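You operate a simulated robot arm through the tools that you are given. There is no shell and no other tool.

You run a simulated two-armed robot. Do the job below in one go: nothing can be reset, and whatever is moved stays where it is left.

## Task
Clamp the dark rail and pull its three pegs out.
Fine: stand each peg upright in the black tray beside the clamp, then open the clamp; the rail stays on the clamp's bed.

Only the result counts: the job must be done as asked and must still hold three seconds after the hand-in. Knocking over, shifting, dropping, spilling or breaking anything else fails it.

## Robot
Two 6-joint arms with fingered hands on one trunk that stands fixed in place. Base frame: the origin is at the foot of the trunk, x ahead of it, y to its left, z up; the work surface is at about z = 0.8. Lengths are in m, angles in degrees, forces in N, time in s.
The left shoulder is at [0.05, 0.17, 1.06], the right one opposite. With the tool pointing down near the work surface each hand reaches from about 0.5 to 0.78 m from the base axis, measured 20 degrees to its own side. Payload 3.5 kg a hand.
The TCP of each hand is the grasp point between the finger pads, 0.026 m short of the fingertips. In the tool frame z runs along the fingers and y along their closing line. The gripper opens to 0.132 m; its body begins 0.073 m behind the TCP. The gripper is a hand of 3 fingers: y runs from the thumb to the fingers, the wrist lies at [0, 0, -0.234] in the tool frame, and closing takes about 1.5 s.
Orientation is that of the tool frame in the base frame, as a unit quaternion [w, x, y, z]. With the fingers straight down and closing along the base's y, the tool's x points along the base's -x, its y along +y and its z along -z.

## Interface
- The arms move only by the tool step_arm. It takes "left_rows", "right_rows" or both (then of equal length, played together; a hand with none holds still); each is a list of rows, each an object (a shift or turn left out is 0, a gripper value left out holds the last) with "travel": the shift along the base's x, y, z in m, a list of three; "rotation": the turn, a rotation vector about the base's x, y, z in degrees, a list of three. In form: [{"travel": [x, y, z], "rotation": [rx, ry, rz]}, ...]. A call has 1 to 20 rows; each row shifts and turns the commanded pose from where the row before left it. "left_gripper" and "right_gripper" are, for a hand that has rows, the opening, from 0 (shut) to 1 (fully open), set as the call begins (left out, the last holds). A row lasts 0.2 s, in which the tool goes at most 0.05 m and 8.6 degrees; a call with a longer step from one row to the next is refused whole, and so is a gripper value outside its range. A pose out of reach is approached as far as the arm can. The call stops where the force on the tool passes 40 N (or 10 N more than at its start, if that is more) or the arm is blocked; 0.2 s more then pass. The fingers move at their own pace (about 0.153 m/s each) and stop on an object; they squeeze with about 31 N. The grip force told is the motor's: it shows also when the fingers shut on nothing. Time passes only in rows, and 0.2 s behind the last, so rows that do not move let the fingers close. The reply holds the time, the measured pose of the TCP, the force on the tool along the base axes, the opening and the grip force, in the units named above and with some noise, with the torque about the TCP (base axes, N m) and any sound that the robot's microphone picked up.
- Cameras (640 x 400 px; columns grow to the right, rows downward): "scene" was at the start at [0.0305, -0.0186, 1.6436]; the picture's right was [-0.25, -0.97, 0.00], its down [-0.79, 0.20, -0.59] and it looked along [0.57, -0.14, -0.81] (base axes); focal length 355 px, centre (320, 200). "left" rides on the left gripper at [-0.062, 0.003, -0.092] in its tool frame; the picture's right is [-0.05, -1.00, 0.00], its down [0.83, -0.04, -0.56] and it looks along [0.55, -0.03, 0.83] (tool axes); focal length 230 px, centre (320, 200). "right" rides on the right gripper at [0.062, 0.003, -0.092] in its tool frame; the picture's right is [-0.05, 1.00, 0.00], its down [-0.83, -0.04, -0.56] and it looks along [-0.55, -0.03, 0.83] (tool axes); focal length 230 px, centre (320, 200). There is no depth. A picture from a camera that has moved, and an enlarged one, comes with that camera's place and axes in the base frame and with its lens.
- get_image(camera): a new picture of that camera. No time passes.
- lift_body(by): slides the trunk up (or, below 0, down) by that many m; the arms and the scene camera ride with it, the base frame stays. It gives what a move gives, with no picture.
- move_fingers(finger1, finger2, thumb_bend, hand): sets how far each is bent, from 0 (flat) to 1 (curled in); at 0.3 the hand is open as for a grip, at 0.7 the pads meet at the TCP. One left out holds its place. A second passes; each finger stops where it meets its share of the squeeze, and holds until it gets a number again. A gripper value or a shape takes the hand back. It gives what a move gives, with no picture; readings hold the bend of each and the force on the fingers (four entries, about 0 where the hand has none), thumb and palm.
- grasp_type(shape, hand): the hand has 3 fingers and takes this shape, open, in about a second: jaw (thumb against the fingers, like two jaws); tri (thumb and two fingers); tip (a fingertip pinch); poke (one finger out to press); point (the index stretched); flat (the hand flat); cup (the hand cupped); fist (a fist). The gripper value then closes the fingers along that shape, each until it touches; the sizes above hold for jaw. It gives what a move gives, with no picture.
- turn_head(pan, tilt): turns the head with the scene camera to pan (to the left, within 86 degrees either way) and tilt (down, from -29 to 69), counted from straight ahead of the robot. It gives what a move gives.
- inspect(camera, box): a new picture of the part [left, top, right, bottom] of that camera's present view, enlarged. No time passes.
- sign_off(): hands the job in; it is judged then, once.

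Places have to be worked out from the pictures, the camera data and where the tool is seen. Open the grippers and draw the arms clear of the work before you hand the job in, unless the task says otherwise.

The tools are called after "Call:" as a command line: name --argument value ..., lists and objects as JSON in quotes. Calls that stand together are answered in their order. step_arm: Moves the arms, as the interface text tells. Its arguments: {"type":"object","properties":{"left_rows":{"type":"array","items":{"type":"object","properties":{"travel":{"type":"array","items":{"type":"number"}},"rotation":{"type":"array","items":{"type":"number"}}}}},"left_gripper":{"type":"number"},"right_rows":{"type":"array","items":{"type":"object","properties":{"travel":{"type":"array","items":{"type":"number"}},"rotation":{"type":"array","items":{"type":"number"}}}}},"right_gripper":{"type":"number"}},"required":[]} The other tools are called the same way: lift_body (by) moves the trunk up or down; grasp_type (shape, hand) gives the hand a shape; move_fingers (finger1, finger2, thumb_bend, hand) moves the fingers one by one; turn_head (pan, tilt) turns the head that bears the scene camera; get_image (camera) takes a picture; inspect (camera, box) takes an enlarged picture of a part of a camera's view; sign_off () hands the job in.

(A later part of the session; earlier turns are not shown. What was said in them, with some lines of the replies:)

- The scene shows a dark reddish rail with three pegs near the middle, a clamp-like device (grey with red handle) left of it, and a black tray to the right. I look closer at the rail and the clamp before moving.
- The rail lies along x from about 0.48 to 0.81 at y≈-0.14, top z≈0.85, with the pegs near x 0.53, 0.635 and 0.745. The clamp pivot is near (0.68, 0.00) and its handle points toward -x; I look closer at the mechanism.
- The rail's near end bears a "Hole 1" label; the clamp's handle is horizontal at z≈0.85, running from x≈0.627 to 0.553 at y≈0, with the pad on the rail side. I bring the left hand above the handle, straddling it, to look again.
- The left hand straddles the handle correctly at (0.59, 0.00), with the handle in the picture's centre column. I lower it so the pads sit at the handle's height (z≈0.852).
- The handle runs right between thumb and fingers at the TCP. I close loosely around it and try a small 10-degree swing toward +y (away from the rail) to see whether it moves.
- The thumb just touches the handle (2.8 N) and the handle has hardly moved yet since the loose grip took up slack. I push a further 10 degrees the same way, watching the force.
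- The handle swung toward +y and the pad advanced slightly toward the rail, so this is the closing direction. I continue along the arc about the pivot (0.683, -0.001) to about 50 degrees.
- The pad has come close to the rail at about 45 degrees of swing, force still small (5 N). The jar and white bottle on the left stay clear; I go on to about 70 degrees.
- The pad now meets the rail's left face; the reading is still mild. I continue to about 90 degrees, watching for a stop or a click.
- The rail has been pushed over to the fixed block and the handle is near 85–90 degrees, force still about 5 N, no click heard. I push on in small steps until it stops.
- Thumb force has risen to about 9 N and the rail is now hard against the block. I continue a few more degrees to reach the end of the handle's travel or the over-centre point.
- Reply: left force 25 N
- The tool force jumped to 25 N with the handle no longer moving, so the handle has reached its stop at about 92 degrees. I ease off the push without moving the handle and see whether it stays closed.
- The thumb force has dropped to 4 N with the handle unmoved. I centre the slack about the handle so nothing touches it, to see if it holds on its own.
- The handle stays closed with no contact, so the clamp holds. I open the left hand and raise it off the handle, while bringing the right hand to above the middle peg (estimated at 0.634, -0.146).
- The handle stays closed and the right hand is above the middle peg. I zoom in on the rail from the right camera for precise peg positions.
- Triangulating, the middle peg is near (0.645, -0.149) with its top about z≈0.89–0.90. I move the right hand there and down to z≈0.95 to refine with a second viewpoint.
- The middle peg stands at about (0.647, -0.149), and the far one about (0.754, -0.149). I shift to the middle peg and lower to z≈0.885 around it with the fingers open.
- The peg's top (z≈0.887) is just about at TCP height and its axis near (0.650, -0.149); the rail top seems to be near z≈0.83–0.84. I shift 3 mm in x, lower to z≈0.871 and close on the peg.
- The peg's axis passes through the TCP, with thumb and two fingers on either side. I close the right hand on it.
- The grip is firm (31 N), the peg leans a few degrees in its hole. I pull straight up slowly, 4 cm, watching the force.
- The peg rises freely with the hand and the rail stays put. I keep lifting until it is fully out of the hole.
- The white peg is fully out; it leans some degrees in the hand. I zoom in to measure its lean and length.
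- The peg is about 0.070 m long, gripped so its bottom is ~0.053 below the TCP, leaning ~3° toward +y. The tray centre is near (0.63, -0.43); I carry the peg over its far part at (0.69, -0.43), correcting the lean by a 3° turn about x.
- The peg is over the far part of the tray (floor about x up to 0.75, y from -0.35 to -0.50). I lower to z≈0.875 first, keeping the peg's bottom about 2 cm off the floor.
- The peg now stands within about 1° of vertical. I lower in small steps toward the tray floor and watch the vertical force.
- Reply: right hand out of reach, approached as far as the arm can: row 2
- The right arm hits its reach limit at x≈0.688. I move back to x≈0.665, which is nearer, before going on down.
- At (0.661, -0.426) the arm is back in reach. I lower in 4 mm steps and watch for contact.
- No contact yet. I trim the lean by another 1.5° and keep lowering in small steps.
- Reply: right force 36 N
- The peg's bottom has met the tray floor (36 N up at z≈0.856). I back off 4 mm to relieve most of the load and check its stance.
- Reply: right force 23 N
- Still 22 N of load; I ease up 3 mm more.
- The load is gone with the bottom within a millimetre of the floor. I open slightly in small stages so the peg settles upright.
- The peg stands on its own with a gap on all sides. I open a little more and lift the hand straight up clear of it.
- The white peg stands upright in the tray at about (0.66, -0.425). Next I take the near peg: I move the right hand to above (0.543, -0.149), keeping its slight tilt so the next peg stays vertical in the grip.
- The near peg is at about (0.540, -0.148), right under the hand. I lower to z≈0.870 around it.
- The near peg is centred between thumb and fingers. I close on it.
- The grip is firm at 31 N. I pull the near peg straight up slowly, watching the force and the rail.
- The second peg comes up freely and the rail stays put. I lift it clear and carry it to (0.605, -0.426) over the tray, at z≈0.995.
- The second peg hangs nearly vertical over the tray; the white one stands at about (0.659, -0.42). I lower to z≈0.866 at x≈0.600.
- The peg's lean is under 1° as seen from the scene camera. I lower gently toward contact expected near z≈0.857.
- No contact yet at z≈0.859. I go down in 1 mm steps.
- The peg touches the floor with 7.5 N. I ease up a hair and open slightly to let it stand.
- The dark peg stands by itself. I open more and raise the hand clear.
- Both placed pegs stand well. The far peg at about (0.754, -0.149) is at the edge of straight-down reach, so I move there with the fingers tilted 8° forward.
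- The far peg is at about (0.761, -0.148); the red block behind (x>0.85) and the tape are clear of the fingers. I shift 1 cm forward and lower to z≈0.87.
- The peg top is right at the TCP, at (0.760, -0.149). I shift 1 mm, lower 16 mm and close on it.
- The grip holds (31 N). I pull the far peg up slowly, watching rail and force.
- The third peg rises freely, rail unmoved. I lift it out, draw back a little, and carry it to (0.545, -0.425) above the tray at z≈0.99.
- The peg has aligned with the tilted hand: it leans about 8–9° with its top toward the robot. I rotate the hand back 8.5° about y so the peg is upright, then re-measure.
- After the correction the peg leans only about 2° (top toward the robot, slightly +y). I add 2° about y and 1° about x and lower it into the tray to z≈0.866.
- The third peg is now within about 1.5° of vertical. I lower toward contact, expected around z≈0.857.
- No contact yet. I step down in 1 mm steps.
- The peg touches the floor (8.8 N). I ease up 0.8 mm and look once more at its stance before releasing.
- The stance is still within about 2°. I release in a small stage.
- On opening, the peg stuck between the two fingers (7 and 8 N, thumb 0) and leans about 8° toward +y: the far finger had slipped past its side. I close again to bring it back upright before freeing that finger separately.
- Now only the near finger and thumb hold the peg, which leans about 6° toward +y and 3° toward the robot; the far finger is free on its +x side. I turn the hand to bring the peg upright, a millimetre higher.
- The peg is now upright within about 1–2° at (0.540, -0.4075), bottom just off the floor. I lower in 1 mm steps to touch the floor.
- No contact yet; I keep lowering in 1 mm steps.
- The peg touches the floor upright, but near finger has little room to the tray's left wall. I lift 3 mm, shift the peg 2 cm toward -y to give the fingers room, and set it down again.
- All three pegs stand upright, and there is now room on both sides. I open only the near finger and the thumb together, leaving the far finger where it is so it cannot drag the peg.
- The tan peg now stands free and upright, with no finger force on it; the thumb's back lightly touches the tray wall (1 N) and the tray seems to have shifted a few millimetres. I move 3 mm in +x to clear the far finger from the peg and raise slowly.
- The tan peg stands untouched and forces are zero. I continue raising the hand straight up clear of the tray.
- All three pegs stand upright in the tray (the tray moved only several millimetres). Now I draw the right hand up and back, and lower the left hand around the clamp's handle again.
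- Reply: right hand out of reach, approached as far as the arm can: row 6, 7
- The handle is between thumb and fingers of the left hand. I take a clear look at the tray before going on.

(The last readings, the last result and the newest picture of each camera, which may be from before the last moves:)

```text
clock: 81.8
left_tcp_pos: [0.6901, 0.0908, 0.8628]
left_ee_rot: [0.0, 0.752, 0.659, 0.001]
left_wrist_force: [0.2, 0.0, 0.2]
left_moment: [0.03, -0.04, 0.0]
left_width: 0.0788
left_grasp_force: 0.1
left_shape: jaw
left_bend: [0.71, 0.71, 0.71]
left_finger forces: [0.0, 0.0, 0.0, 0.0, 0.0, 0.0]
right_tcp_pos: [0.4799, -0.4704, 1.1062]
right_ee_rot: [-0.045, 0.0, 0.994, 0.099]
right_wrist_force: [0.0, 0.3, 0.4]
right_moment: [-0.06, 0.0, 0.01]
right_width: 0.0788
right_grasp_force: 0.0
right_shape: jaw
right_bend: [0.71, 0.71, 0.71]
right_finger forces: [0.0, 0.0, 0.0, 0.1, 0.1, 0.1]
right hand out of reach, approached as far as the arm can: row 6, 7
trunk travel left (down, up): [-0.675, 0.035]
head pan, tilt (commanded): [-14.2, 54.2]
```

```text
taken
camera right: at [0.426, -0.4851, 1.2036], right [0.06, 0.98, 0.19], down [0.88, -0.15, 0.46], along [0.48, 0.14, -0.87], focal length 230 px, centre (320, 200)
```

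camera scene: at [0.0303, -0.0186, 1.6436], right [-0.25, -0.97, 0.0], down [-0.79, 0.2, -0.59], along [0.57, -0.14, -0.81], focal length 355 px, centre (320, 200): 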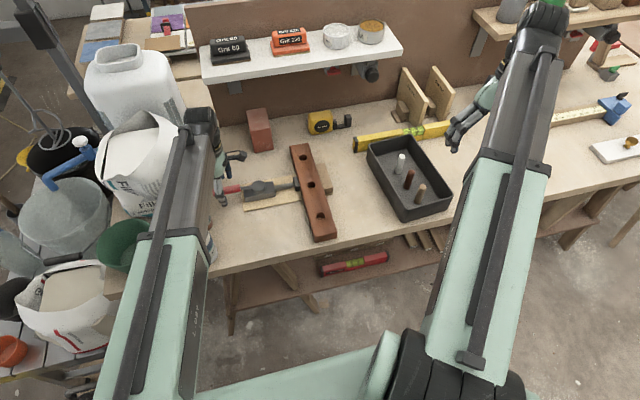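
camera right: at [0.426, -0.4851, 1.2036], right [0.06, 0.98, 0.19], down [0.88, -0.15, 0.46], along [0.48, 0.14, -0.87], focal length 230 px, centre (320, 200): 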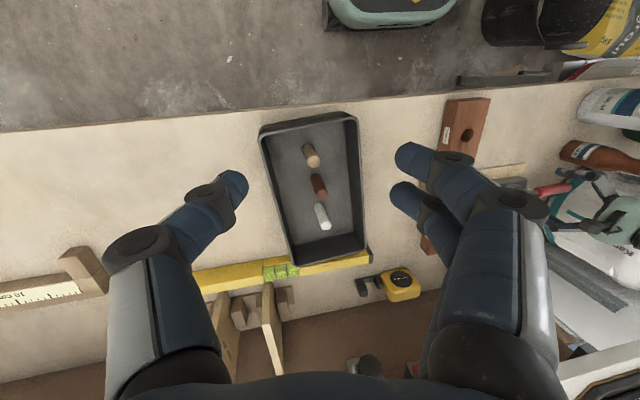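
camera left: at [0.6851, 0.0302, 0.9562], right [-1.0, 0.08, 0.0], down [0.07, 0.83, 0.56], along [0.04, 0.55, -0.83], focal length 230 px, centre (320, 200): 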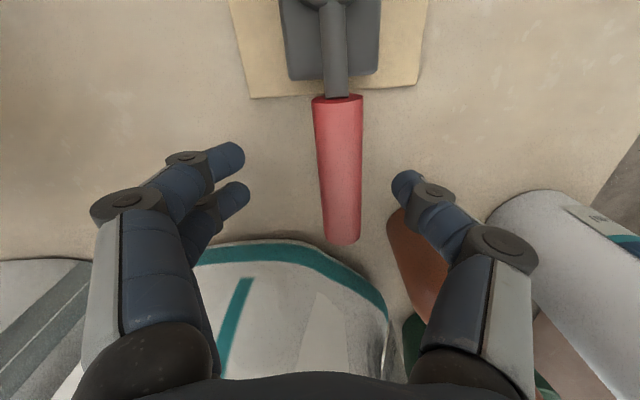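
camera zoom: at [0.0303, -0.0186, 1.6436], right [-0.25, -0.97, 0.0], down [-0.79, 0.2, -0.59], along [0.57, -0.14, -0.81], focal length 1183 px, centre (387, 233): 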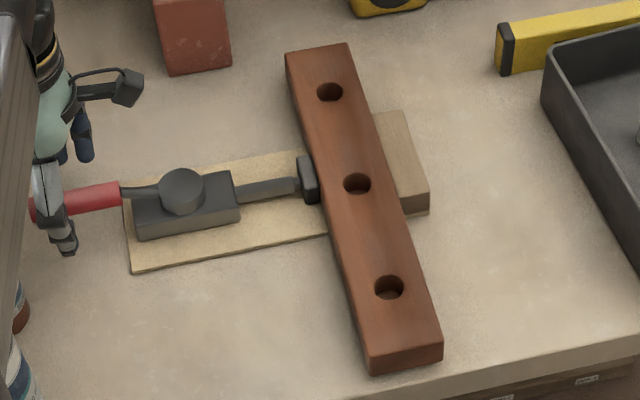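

The tray shift is small (about 6 mm) and all pegs stand, so I leave it. I lower the left hand 9 mm, close loosely about the handle, and begin swinging it back.

Call:
step_arm --left_rows '[{"travel": [0, 0, -0.009]}, {"travel": [0, 0, 0]}, {"travel": [0, 0, 0]}, {"travel": [0, 0, 0]}, {"travel": [-0.0071, 0.0012, 0], "rotation": [0, 0, 5]}, {"travel": [-0.0081, -0.0004, 0], "rotation": [0, 0, 5]}, {"travel": [0, 0, 0]}]' --left_gripper 0.25

Call:
get_image --camera "left"

Call:
inspect --camera "scene" --box '[220, 130, 380, 250]'

```text
clock: 83.4
left_tcp_pos: [0.6745, 0.0912, 0.855]
left_ee_rot: [0.0, 0.691, 0.723, -0.001]
left_wrist_force: [-1.2, -0.6, 0.3]
left_moment: [0.01, 0.03, -0.01]
left_width: 0.0334
left_grasp_force: 0.1
left_shape: jaw
left_bend: [0.73, 0.73, 0.7]
left_finger forces: [0.1, 0.0, 0.0, 0.0, 0.0, 0.0]
right_tcp_pos: [0.4802, -0.4696, 1.107]
right_ee_rot: [-0.045, 0.001, 0.994, 0.098]
right_wrist_force: [0.1, 0.5, -0.3]
right_moment: [0.0, 0.01, 0.01]
right_width: 0.0786
right_grasp_force: 0.2
right_shape: jaw
right_bend: [0.71, 0.71, 0.71]
right_finger forces: [0.0, 0.0, 0.0, 0.0, 0.1, 0.0]
trunk travel left (down, up): [-0.675, 0.035]
head pan, tilt (commanded): [-14.2, 54.2]
```

```text
taken
camera left: at [0.6806, 0.0307, 0.9471], right [-1.0, -0.1, 0.0], down [-0.08, 0.83, 0.56], along [-0.05, 0.55, -0.83], focal length 230 px, centre (320, 200)
```

left: 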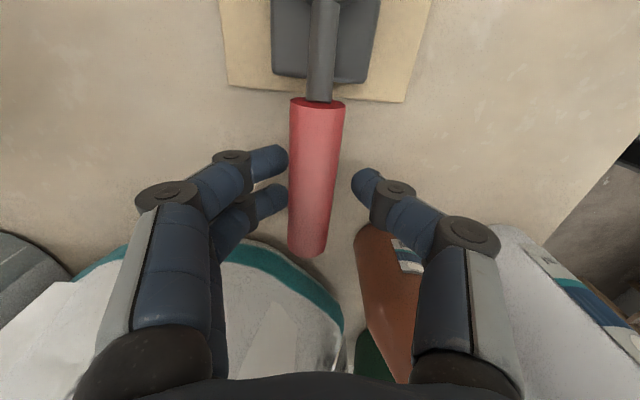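

```text
3.33 times, centred on (300, 190) of scene
camera zoom: at [0.0306, -0.0186, 1.6436], right [-0.25, -0.97, 0.0], down [-0.79, 0.2, -0.59], along [0.57, -0.14, -0.81], focal length 1183 px, centre (387, 233)
```

zoom: 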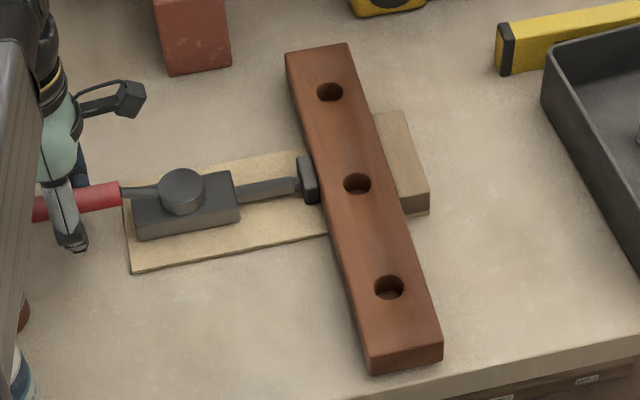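

The fingers are just reaching the handle from the +x side. I continue the arc back to about 60 degrees, watching the force.

Call:
step_arm --left_rows '[{"travel": [-0.008, -0.001, 0], "rotation": [0, 0, 5]}, {"travel": [-0.008, -0.0018, 0], "rotation": [0, 0, 5]}, {"travel": [-0.0077, -0.0024, 0], "rotation": [0, 0, 5]}, {"travel": [-0.0075, -0.0031, 0], "rotation": [0, 0, 5]}, {"travel": [-0.0072, -0.0038, 0], "rotation": [0, 0, 5]}, {"travel": [0, 0, 0]}]'

Call:
get_image --camera "left"

Call:
inspect --camera "scene" --box '[220, 130, 380, 250]'

```text
clock: 84.8
left_tcp_pos: [0.6365, 0.0792, 0.8536]
left_ee_rot: [0.001, 0.518, 0.856, 0.0]
left_wrist_force: [3.8, 1.1, -1.0]
left_moment: [0.03, -0.05, -0.02]
left_width: 0.0351
left_grasp_force: 0.1
left_shape: jaw
left_bend: [0.73, 0.72, 0.7]
left_finger forces: [0.9, 2.8, 0.0, 0.1, 0.0, 0.0]
right_tcp_pos: [0.4797, -0.4706, 1.1066]
right_ee_rot: [-0.045, 0.001, 0.994, 0.099]
right_wrist_force: [-0.6, 0.4, 0.0]
right_moment: [0.0, 0.01, 0.0]
right_width: 0.0786
right_grasp_force: 0.1
right_shape: jaw
right_bend: [0.71, 0.71, 0.71]
right_finger forces: [0.0, 0.0, 0.0, 0.0, 0.0, 0.0]
trunk travel left (down, up): [-0.675, 0.035]
head pan, tilt (commanded): [-14.2, 54.2]
```

```text
taken
camera left: at [0.6686, 0.0271, 0.9468], right [-0.86, -0.51, 0.0], down [-0.42, 0.72, 0.56], along [-0.28, 0.48, -0.83], focal length 230 px, centre (320, 200)
```

left: 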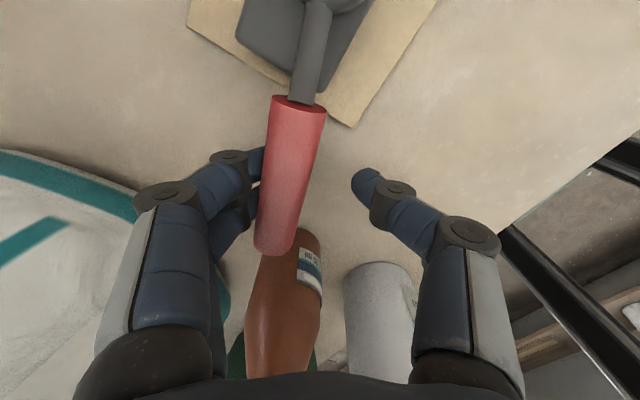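

```text
3.33 times, centred on (300, 190) of scene
camera zoom: at [0.031, -0.0184, 1.6436], right [-0.25, -0.97, 0.0], down [-0.79, 0.2, -0.59], along [0.57, -0.14, -0.81], focal length 1183 px, centre (387, 233)
```

zoom: 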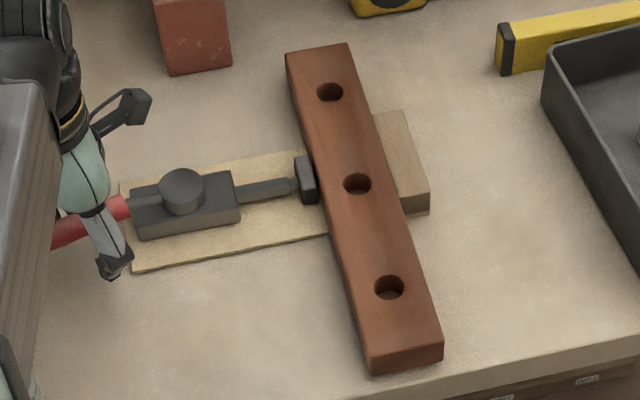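

The handle swings back easily (4 N) and the pad begins to retract; the rail stays. I continue to about 30 degrees.

Call:
step_arm --left_rows '[{"travel": [-0.0068, -0.0043, 0], "rotation": [0, 0, 4.5]}, {"travel": [-0.0065, -0.005, 0], "rotation": [0, 0, 4.5]}, {"travel": [-0.006, -0.0054, 0], "rotation": [0, 0, 4.5]}, {"travel": [-0.0054, -0.006, 0], "rotation": [0, 0, 4.5]}, {"travel": [-0.005, -0.0065, 0], "rotation": [0, 0, 4.5]}, {"travel": [-0.0043, -0.0068, 0], "rotation": [0, 0, 5]}, {"travel": [0, 0, 0]}]'

Call:
get_image --camera "left"

Call:
inspect --camera "scene" --box '[220, 130, 380, 250]'

```text
clock: 86.4
left_tcp_pos: [0.6022, 0.0458, 0.8548]
left_ee_rot: [0.0, 0.3, 0.954, 0.0]
left_wrist_force: [0.1, 6.7, -3.4]
left_moment: [-0.03, 0.08, 0.09]
left_width: 0.036
left_grasp_force: 0.0
left_shape: jaw
left_bend: [0.73, 0.72, 0.7]
left_finger forces: [2.3, 4.1, 0.1, 0.0, 0.1, 0.0]
right_tcp_pos: [0.4794, -0.4688, 1.1066]
right_ee_rot: [-0.044, 0.001, 0.994, 0.099]
right_wrist_force: [-0.6, 0.1, -0.4]
right_moment: [-0.04, -0.01, 0.03]
right_width: 0.0789
right_grasp_force: 0.2
right_shape: jaw
right_bend: [0.71, 0.71, 0.71]
right_finger forces: [0.1, 0.0, 0.0, 0.1, 0.0, 0.0]
trunk travel left (down, up): [-0.675, 0.035]
head pan, tilt (commanded): [-14.2, 54.2]
```

```text
taken
camera left: at [0.6552, 0.0137, 0.9474], right [-0.53, -0.85, 0.0], down [-0.71, 0.44, 0.56], along [-0.47, 0.29, -0.83], focal length 230 px, centre (320, 200)
```

left: 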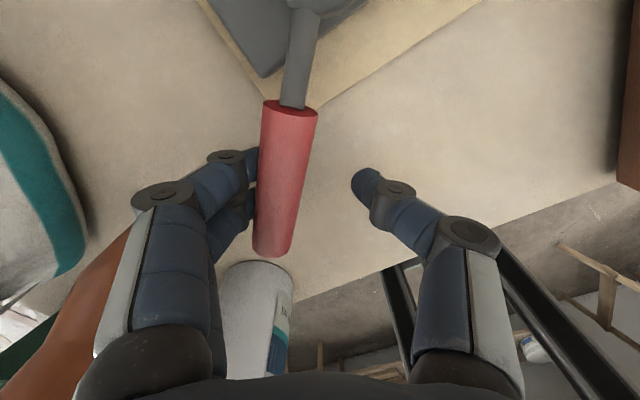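

```text
3.33 times, centred on (300, 190) of scene
camera zoom: at [0.0309, -0.0178, 1.6436], right [-0.25, -0.97, 0.0], down [-0.79, 0.2, -0.59], along [0.57, -0.14, -0.81], focal length 1183 px, centre (387, 233)
```

zoom: 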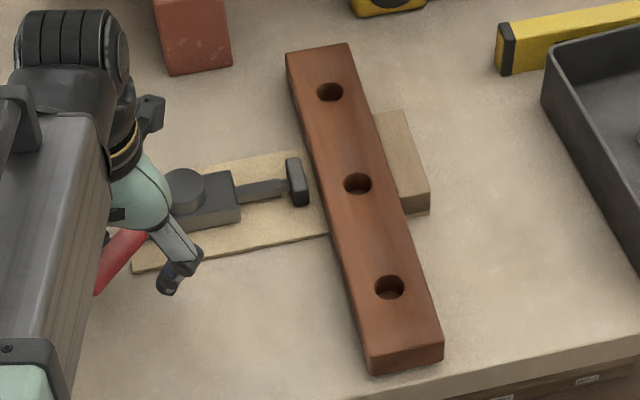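

The pad is well clear of the rail now. I continue toward the handle's original position, pointing at the robot.

Call:
step_arm --left_rows '[{"travel": [-0.0038, -0.0072, 0], "rotation": [0, 0, 5]}, {"travel": [-0.0031, -0.0075, 0], "rotation": [0, 0, 5]}, {"travel": [-0.0024, -0.0077, 0], "rotation": [0, 0, 5]}, {"travel": [-0.0018, -0.008, 0], "rotation": [0, 0, 5]}, {"travel": [-0.001, -0.008, 0], "rotation": [0, 0, 5]}, {"travel": [0, 0, 0]}]'

Call:
get_image --camera "left"

Call:
inspect --camera "scene" --box '[220, 130, 380, 250]'

```text
clock: 87.8
left_tcp_pos: [0.5912, 0.0071, 0.8545]
left_ee_rot: [-0.001, 0.088, 0.996, 0.0]
left_wrist_force: [-1.9, 6.2, -3.4]
left_moment: [-0.06, 0.03, 0.11]
left_width: 0.0362
left_grasp_force: 0.1
left_shape: jaw
left_bend: [0.73, 0.72, 0.7]
left_finger forces: [2.2, 3.9, 0.1, 0.0, 0.0, 0.0]
right_tcp_pos: [0.4797, -0.4686, 1.1073]
right_ee_rot: [-0.045, 0.001, 0.994, 0.097]
right_wrist_force: [-0.4, -0.6, 0.3]
right_moment: [-0.01, 0.02, -0.01]
right_width: 0.0786
right_grasp_force: 0.0
right_shape: jaw
right_bend: [0.71, 0.71, 0.71]
right_finger forces: [0.0, 0.0, 0.0, 0.1, 0.0, 0.0]
trunk travel left (down, up): [-0.675, 0.035]
head pan, tilt (commanded): [-14.2, 54.2]
```

```text
taken
camera left: at [0.6517, 0.0004, 0.9472], right [-0.12, -0.99, 0.0], down [-0.83, 0.1, 0.56], along [-0.55, 0.07, -0.83], focal length 230 px, centre (320, 200)
```

left: 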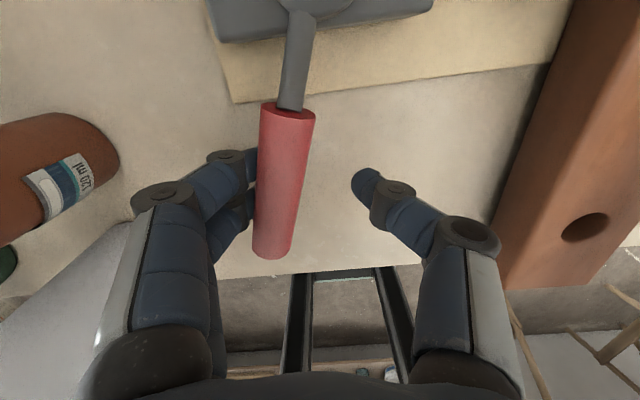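

```text
3.33 times, centred on (300, 190) of scene
camera zoom: at [0.0305, -0.0179, 1.6436], right [-0.25, -0.97, 0.0], down [-0.79, 0.2, -0.59], along [0.57, -0.14, -0.81], focal length 1183 px, centre (387, 233)
```

zoom: 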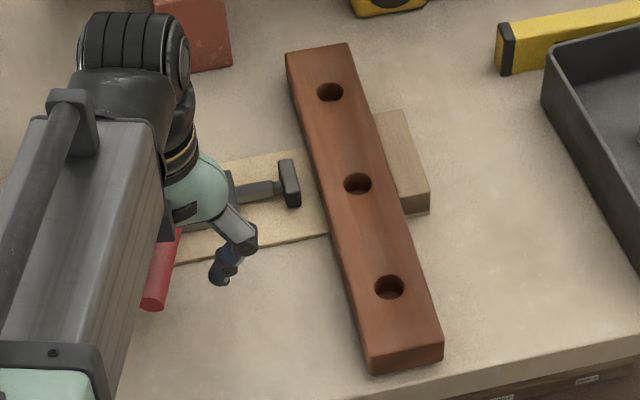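

The handle is still about 15–20° from its starting position. I swing it the remaining way in small steps.

Call:
step_arm --left_rows '[{"travel": [-0.0004, -0.0081, 0], "rotation": [0, 0, 4]}, {"travel": [0.0004, -0.0081, 0], "rotation": [0, 0, 4]}, {"travel": [0, 0, 0]}]'

Call:
inspect --camera "scene" --box '[220, 130, 380, 250]'

Call:
get_image --camera "left"

```text
clock: 88.6
left_tcp_pos: [0.5905, -0.0087, 0.8552]
left_ee_rot: [0.0, 0.018, 1.0, -0.001]
left_wrist_force: [-3.9, 6.0, -4.8]
left_moment: [-0.08, 0.07, 0.08]
left_width: 0.0364
left_grasp_force: 0.1
left_shape: jaw
left_bend: [0.72, 0.72, 0.7]
left_finger forces: [2.9, 4.1, 0.0, 0.0, 0.1, 0.1]
right_tcp_pos: [0.4798, -0.4702, 1.1067]
right_ee_rot: [-0.044, 0.001, 0.994, 0.098]
right_wrist_force: [0.5, 0.4, -0.1]
right_moment: [0.03, 0.02, -0.01]
right_width: 0.0785
right_grasp_force: 0.1
right_shape: jaw
right_bend: [0.71, 0.71, 0.71]
right_finger forces: [0.0, 0.0, 0.1, 0.0, 0.1, 0.0]
trunk travel left (down, up): [-0.675, 0.035]
head pan, tilt (commanded): [-14.2, 54.2]
```

```text
3.33 times, centred on (300, 190) of scene
camera zoom: at [0.0304, -0.0179, 1.6436], right [-0.25, -0.97, 0.0], down [-0.79, 0.2, -0.59], along [0.57, -0.14, -0.81], focal length 1183 px, centre (387, 233)
```

zoom: 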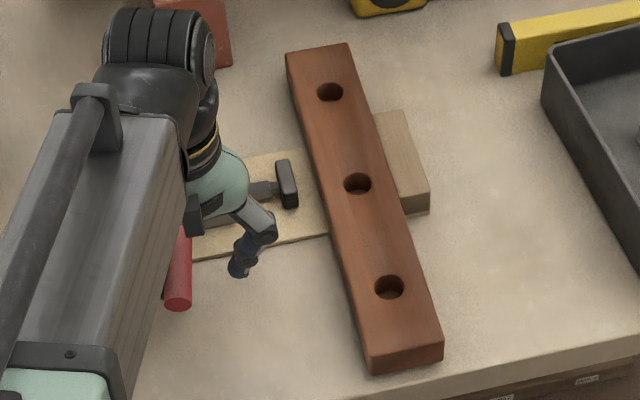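

```text
taken
camera left: at [0.6521, -0.0071, 0.9473], right [0.02, -1.0, 0.0], down [-0.83, -0.01, 0.56], along [-0.56, -0.01, -0.83], focal length 230 px, centre (320, 200)
```

left: 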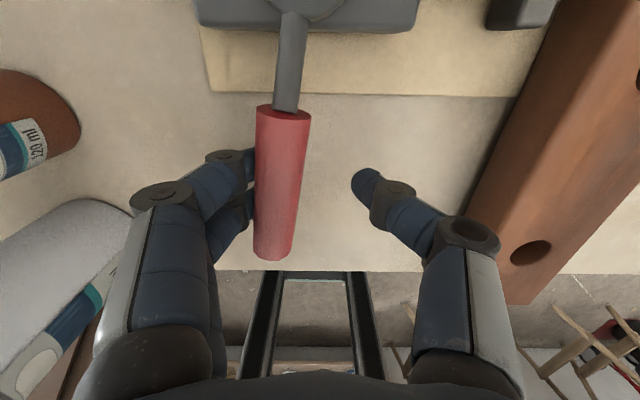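

About 10° remain. I go on two more small steps.

Call:
step_arm --left_rows '[{"travel": [0.001, -0.008, 0], "rotation": [0, 0, 3]}, {"travel": [0.001, -0.006, 0], "rotation": [0, 0, 3]}, {"travel": [0, 0, 0]}]'

Call:
inspect --camera "scene" --box '[220, 130, 380, 250]'

Call:
get_image --camera "left"

```text
clock: 89.4
left_tcp_pos: [0.593, -0.022, 0.8539]
left_ee_rot: [0.0, -0.035, 0.999, 0.0]
left_wrist_force: [-5.3, 6.0, -4.7]
left_moment: [-0.04, 0.02, 0.15]
left_width: 0.0365
left_grasp_force: 0.1
left_shape: jaw
left_bend: [0.72, 0.72, 0.7]
left_finger forces: [3.4, 3.8, 0.0, 0.1, 0.0, 0.0]
right_tcp_pos: [0.4798, -0.4693, 1.1069]
right_ee_rot: [-0.044, 0.001, 0.994, 0.098]
right_wrist_force: [-0.3, -0.4, -0.3]
right_moment: [0.0, 0.04, 0.02]
right_width: 0.0788
right_grasp_force: 0.1
right_shape: jaw
right_bend: [0.71, 0.71, 0.71]
right_finger forces: [0.0, 0.0, 0.1, 0.0, 0.1, 0.0]
trunk travel left (down, up): [-0.675, 0.035]
head pan, tilt (commanded): [-14.2, 54.2]
```

```text
3.33 times, centred on (300, 190) of scene
camera zoom: at [0.0303, -0.018, 1.6436], right [-0.25, -0.97, 0.0], down [-0.79, 0.2, -0.59], along [0.57, -0.14, -0.81], focal length 1183 px, centre (387, 233)
```

zoom: 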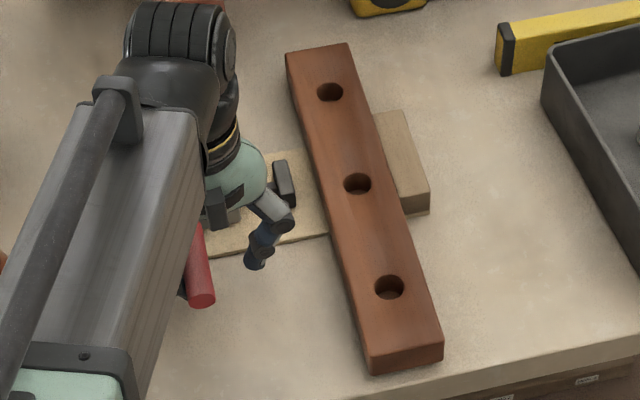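

```text
taken
camera left: at [0.6537, -0.0148, 0.9472], right [0.12, -0.99, 0.0], down [-0.83, -0.1, 0.56], along [-0.55, -0.07, -0.83], focal length 230 px, centre (320, 200)
```

left: 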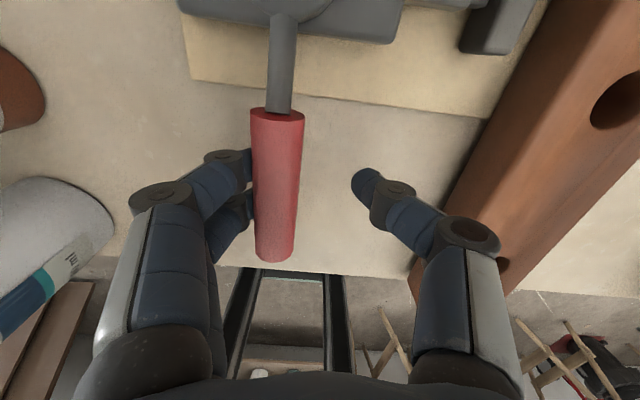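

The handle is back at its original position and the pad fully retracted. I ease off, open the left hand and raise it straight up.

Call:
step_arm --left_rows '[{"travel": [0, 0.003, 0]}, {"travel": [0, 0.004, 0]}, {"travel": [0, 0.003, 0]}, {"travel": [0, 0, 0]}]'

Call:
step_arm --left_rows '[{"travel": [0, 0, 0]}, {"travel": [0, 0, 0]}, {"travel": [0, 0, 0]}, {"travel": [0, 0, 0.02]}, {"travel": [0, 0, 0.03]}, {"travel": [0, 0, 0.04]}, {"travel": [0, 0, 0.04]}, {"travel": [0, 0, 0.04]}, {"travel": [0.01, 0.01, 0.04]}, {"travel": [0.01, 0.01, 0.02]}, {"travel": [0.01, 0.01, 0]}, {"travel": [0, 0, 0]}]' --left_gripper 0.6

Call:
get_image --camera "scene"

Call:
inspect --camera "scene" --box '[220, 130, 380, 250]'

Call:
get_image --camera "left"

```text
clock: 90.4
left_tcp_pos: [0.5928, -0.0122, 0.8556]
left_ee_rot: [0.0, -0.035, 0.999, -0.001]
left_wrist_force: [0.1, 0.2, 0.7]
left_moment: [0.03, 0.0, -0.01]
left_width: 0.0332
left_grasp_force: 0.1
left_shape: jaw
left_bend: [0.73, 0.73, 0.7]
left_finger forces: [0.0, 0.0, 0.1, 0.0, 0.1, 0.1]
right_tcp_pos: [0.4794, -0.4703, 1.1064]
right_ee_rot: [-0.045, 0.001, 0.994, 0.098]
right_wrist_force: [-0.5, 1.2, 0.4]
right_moment: [-0.04, -0.04, 0.03]
right_width: 0.0788
right_grasp_force: 0.1
right_shape: jaw
right_bend: [0.71, 0.71, 0.71]
right_finger forces: [0.0, 0.0, 0.0, 0.0, 0.1, 0.0]
trunk travel left (down, up): [-0.675, 0.035]
head pan, tilt (commanded): [-14.2, 54.2]
```

```text
clock: 93.0
left_tcp_pos: [0.6229, 0.0169, 1.0836]
left_ee_rot: [-0.001, -0.035, 0.999, 0.001]
left_wrist_force: [0.1, 0.1, 1.3]
left_moment: [0.03, 0.01, 0.0]
left_width: 0.0784
left_grasp_force: 0.0
left_shape: jaw
left_bend: [0.71, 0.71, 0.71]
left_finger forces: [0.0, 0.1, 0.0, 0.0, 0.0, 0.0]
right_tcp_pos: [0.4788, -0.4696, 1.1066]
right_ee_rot: [-0.045, 0.001, 0.994, 0.097]
right_wrist_force: [0.1, 0.4, -0.8]
right_moment: [-0.02, 0.01, 0.01]
right_width: 0.0786
right_grasp_force: 0.0
right_shape: jaw
right_bend: [0.71, 0.71, 0.71]
right_finger forces: [0.0, 0.0, 0.1, 0.1, 0.0, 0.0]
trunk travel left (down, up): [-0.675, 0.035]
head pan, tilt (commanded): [-14.2, 54.2]
```

```text
taken
camera scene: at [0.0304, -0.0187, 1.6436], right [-0.25, -0.97, 0.0], down [-0.79, 0.2, -0.59], along [0.57, -0.14, -0.81], focal length 355 px, centre (320, 200)
```

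scene: 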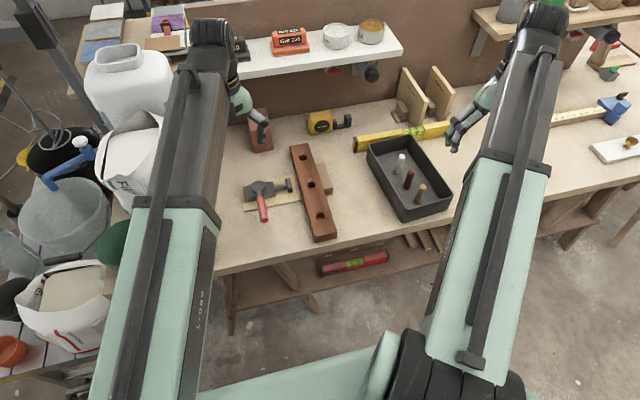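

```text
3.33 times, centred on (300, 190) of scene
camera zoom: at [0.0304, -0.0187, 1.6436], right [-0.25, -0.97, 0.0], down [-0.79, 0.2, -0.59], along [0.57, -0.14, -0.81], focal length 1183 px, centre (387, 233)
```

zoom: 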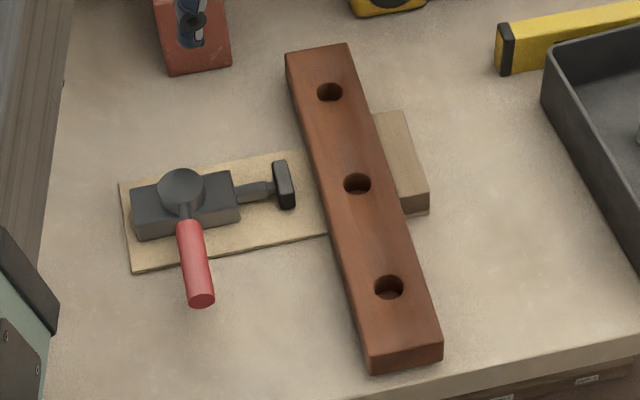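

```text
taken
camera left: at [0.6841, 0.0243, 1.177], right [0.12, -0.99, 0.0], down [-0.83, -0.1, 0.56], along [-0.55, -0.07, -0.83], focal length 230 px, centre (320, 200)
```

left: 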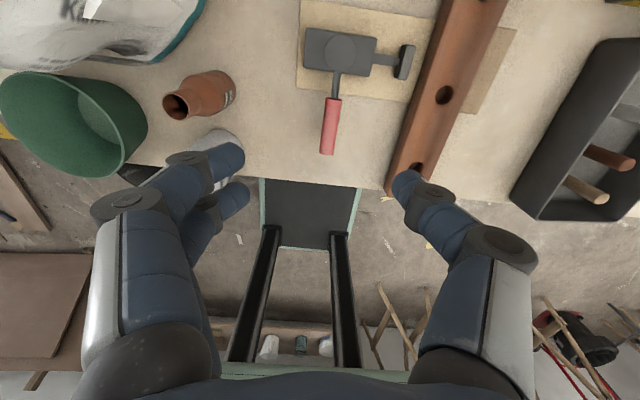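

The clamp is open, the rail rests on its bed, and the pegs stand in the tray. I open both hands fully, draw them to their start places, and check the surroundings once more.

Call:
step_arm --left_rows '[{"travel": [0.01, 0.016, 0], "rotation": [0, 0, -2]}, {"travel": [0, 0, 0], "rotation": [0, 0, -2]}, {"travel": [0, 0, 0]}, {"travel": [0, 0, 0]}, {"travel": [0, 0, 0]}]' --left_gripper 1.0 --right_rows '[{"travel": [0, 0, 0], "rotation": [-3, 0, 0]}, {"travel": [0, 0, 0], "rotation": [-3, 0, 0]}, {"travel": [0, 0, 0], "rotation": [-3, -2, 0]}, {"travel": [0, 0, 0], "rotation": [-2, -3, 0]}, {"travel": [0, 0, 0]}]' --right_gripper 1.0

Call:
get_image --camera "left"

Call:
get_image --camera "right"

Call:
inspect --camera "scene" --box '[340, 120, 480, 230]'

Call:
get_image --camera "scene"

```text
clock: 94.2
left_tcp_pos: [0.633, 0.0346, 1.0846]
left_ee_rot: [0.001, 0.0, 1.0, 0.001]
left_wrist_force: [0.3, 0.1, -1.0]
left_moment: [-0.01, 0.0, 0.01]
left_width: 0.1322
left_grasp_force: 0.0
left_shape: jaw
left_bend: [0.3, 0.3, 0.3]
left_finger forces: [0.0, 0.0, 0.1, 0.0, 0.0, 0.0]
right_tcp_pos: [0.4803, -0.469, 1.1071]
right_ee_rot: [-0.003, 0.004, 1.0, 0.005]
right_wrist_force: [-0.6, 0.1, 0.2]
right_moment: [-0.01, 0.0, 0.03]
right_width: 0.132
right_grasp_force: 0.1
right_shape: jaw
right_bend: [0.3, 0.3, 0.3]
right_finger forces: [0.1, 0.0, 0.0, 0.0, 0.1, 0.1]
trunk travel left (down, up): [-0.675, 0.035]
head pan, tilt (commanded): [-14.2, 54.2]
```

```text
taken
camera left: at [0.6946, 0.0367, 1.1771], right [0.05, -1.0, 0.0], down [-0.83, -0.04, 0.56], along [-0.55, -0.03, -0.83], focal length 230 px, centre (320, 200)
```

left: 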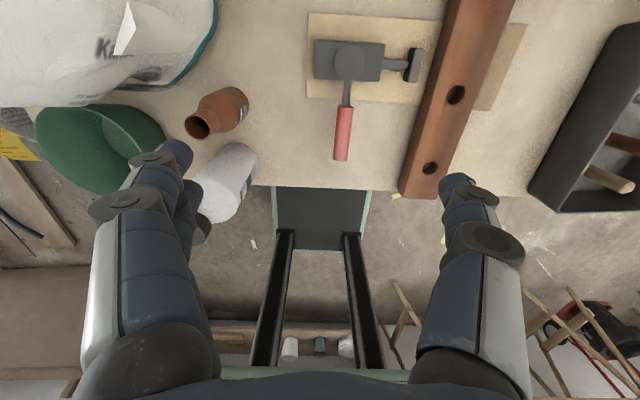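

```text
taken
camera right: at [0.4186, -0.4674, 1.1996], right [0.06, 1.0, 0.01], down [0.83, -0.05, 0.55], along [0.55, -0.03, -0.84], focal length 230 px, centre (320, 200)
```

right: 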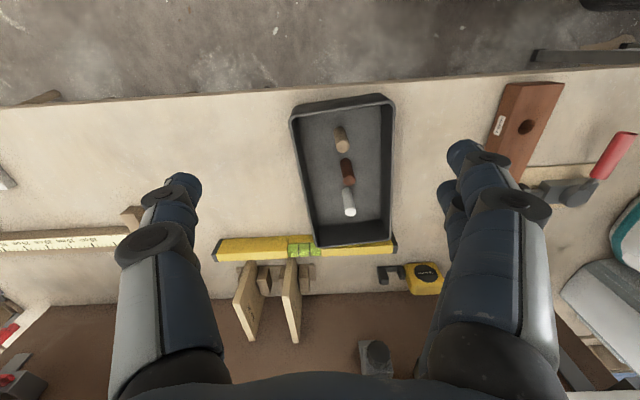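

```text
3.64 times, centred on (410, 175) of scene
camera zoom: at [0.0307, -0.0186, 1.6436], right [-0.25, -0.97, 0.0], down [-0.79, 0.2, -0.59], along [0.57, -0.14, -0.81], focal length 1291 px, centre (-7, 291)
```

zoom: 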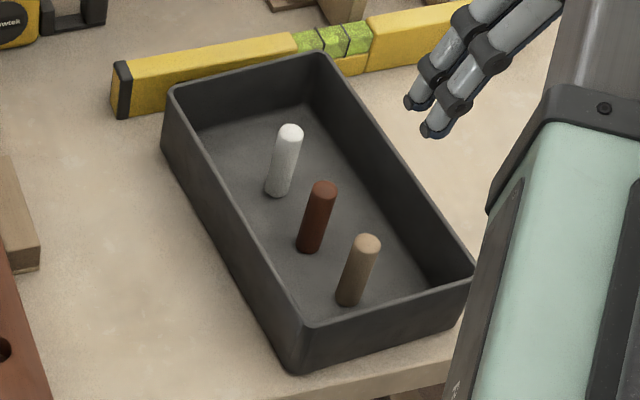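

```text
taken
camera scene: at [0.0307, -0.0186, 1.6436], right [-0.25, -0.97, 0.0], down [-0.79, 0.2, -0.59], along [0.57, -0.14, -0.81], focal length 355 px, centre (320, 200)
```

scene: 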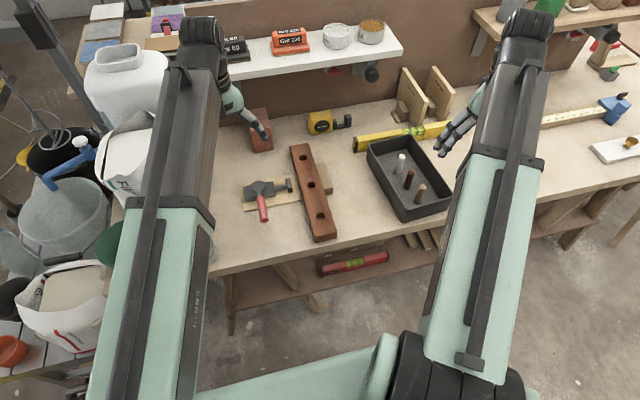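

Everything looks in order. The three pegs stand upright in the tray, the empty rail lies on the bed with the clamp open, and the jar, bottle, level and tape are where they were. Both hands are open and clear, so I hand the job in.

Call:
sign_off

```text
The job is handed in.
```

I clamped the rail, pulled all three pegs out and stood them upright in the black tray. Then I opened the clamp again, and the rail stayed on its bed. The job is handed in; I don't have the verdict.

- **Tray moved slightly:** while I was letting go of the third peg, my thumb pushed the tray's side wall. The tray shifted by roughly 6 mm on average, about 1 cm at its near end. I left it there because pushing it back could have knocked the pegs over.
- **Third peg stuck once:** it caught between two fingers on the first release and leaned. I gripped it again, straightened it and released it cleanly.
- **Clamp handle:** it is back at its original position.
- **Everything else:** the final pictures show the jar, the bottle, the level and the tape where they were at the start. Both hands are open and clear of the work.
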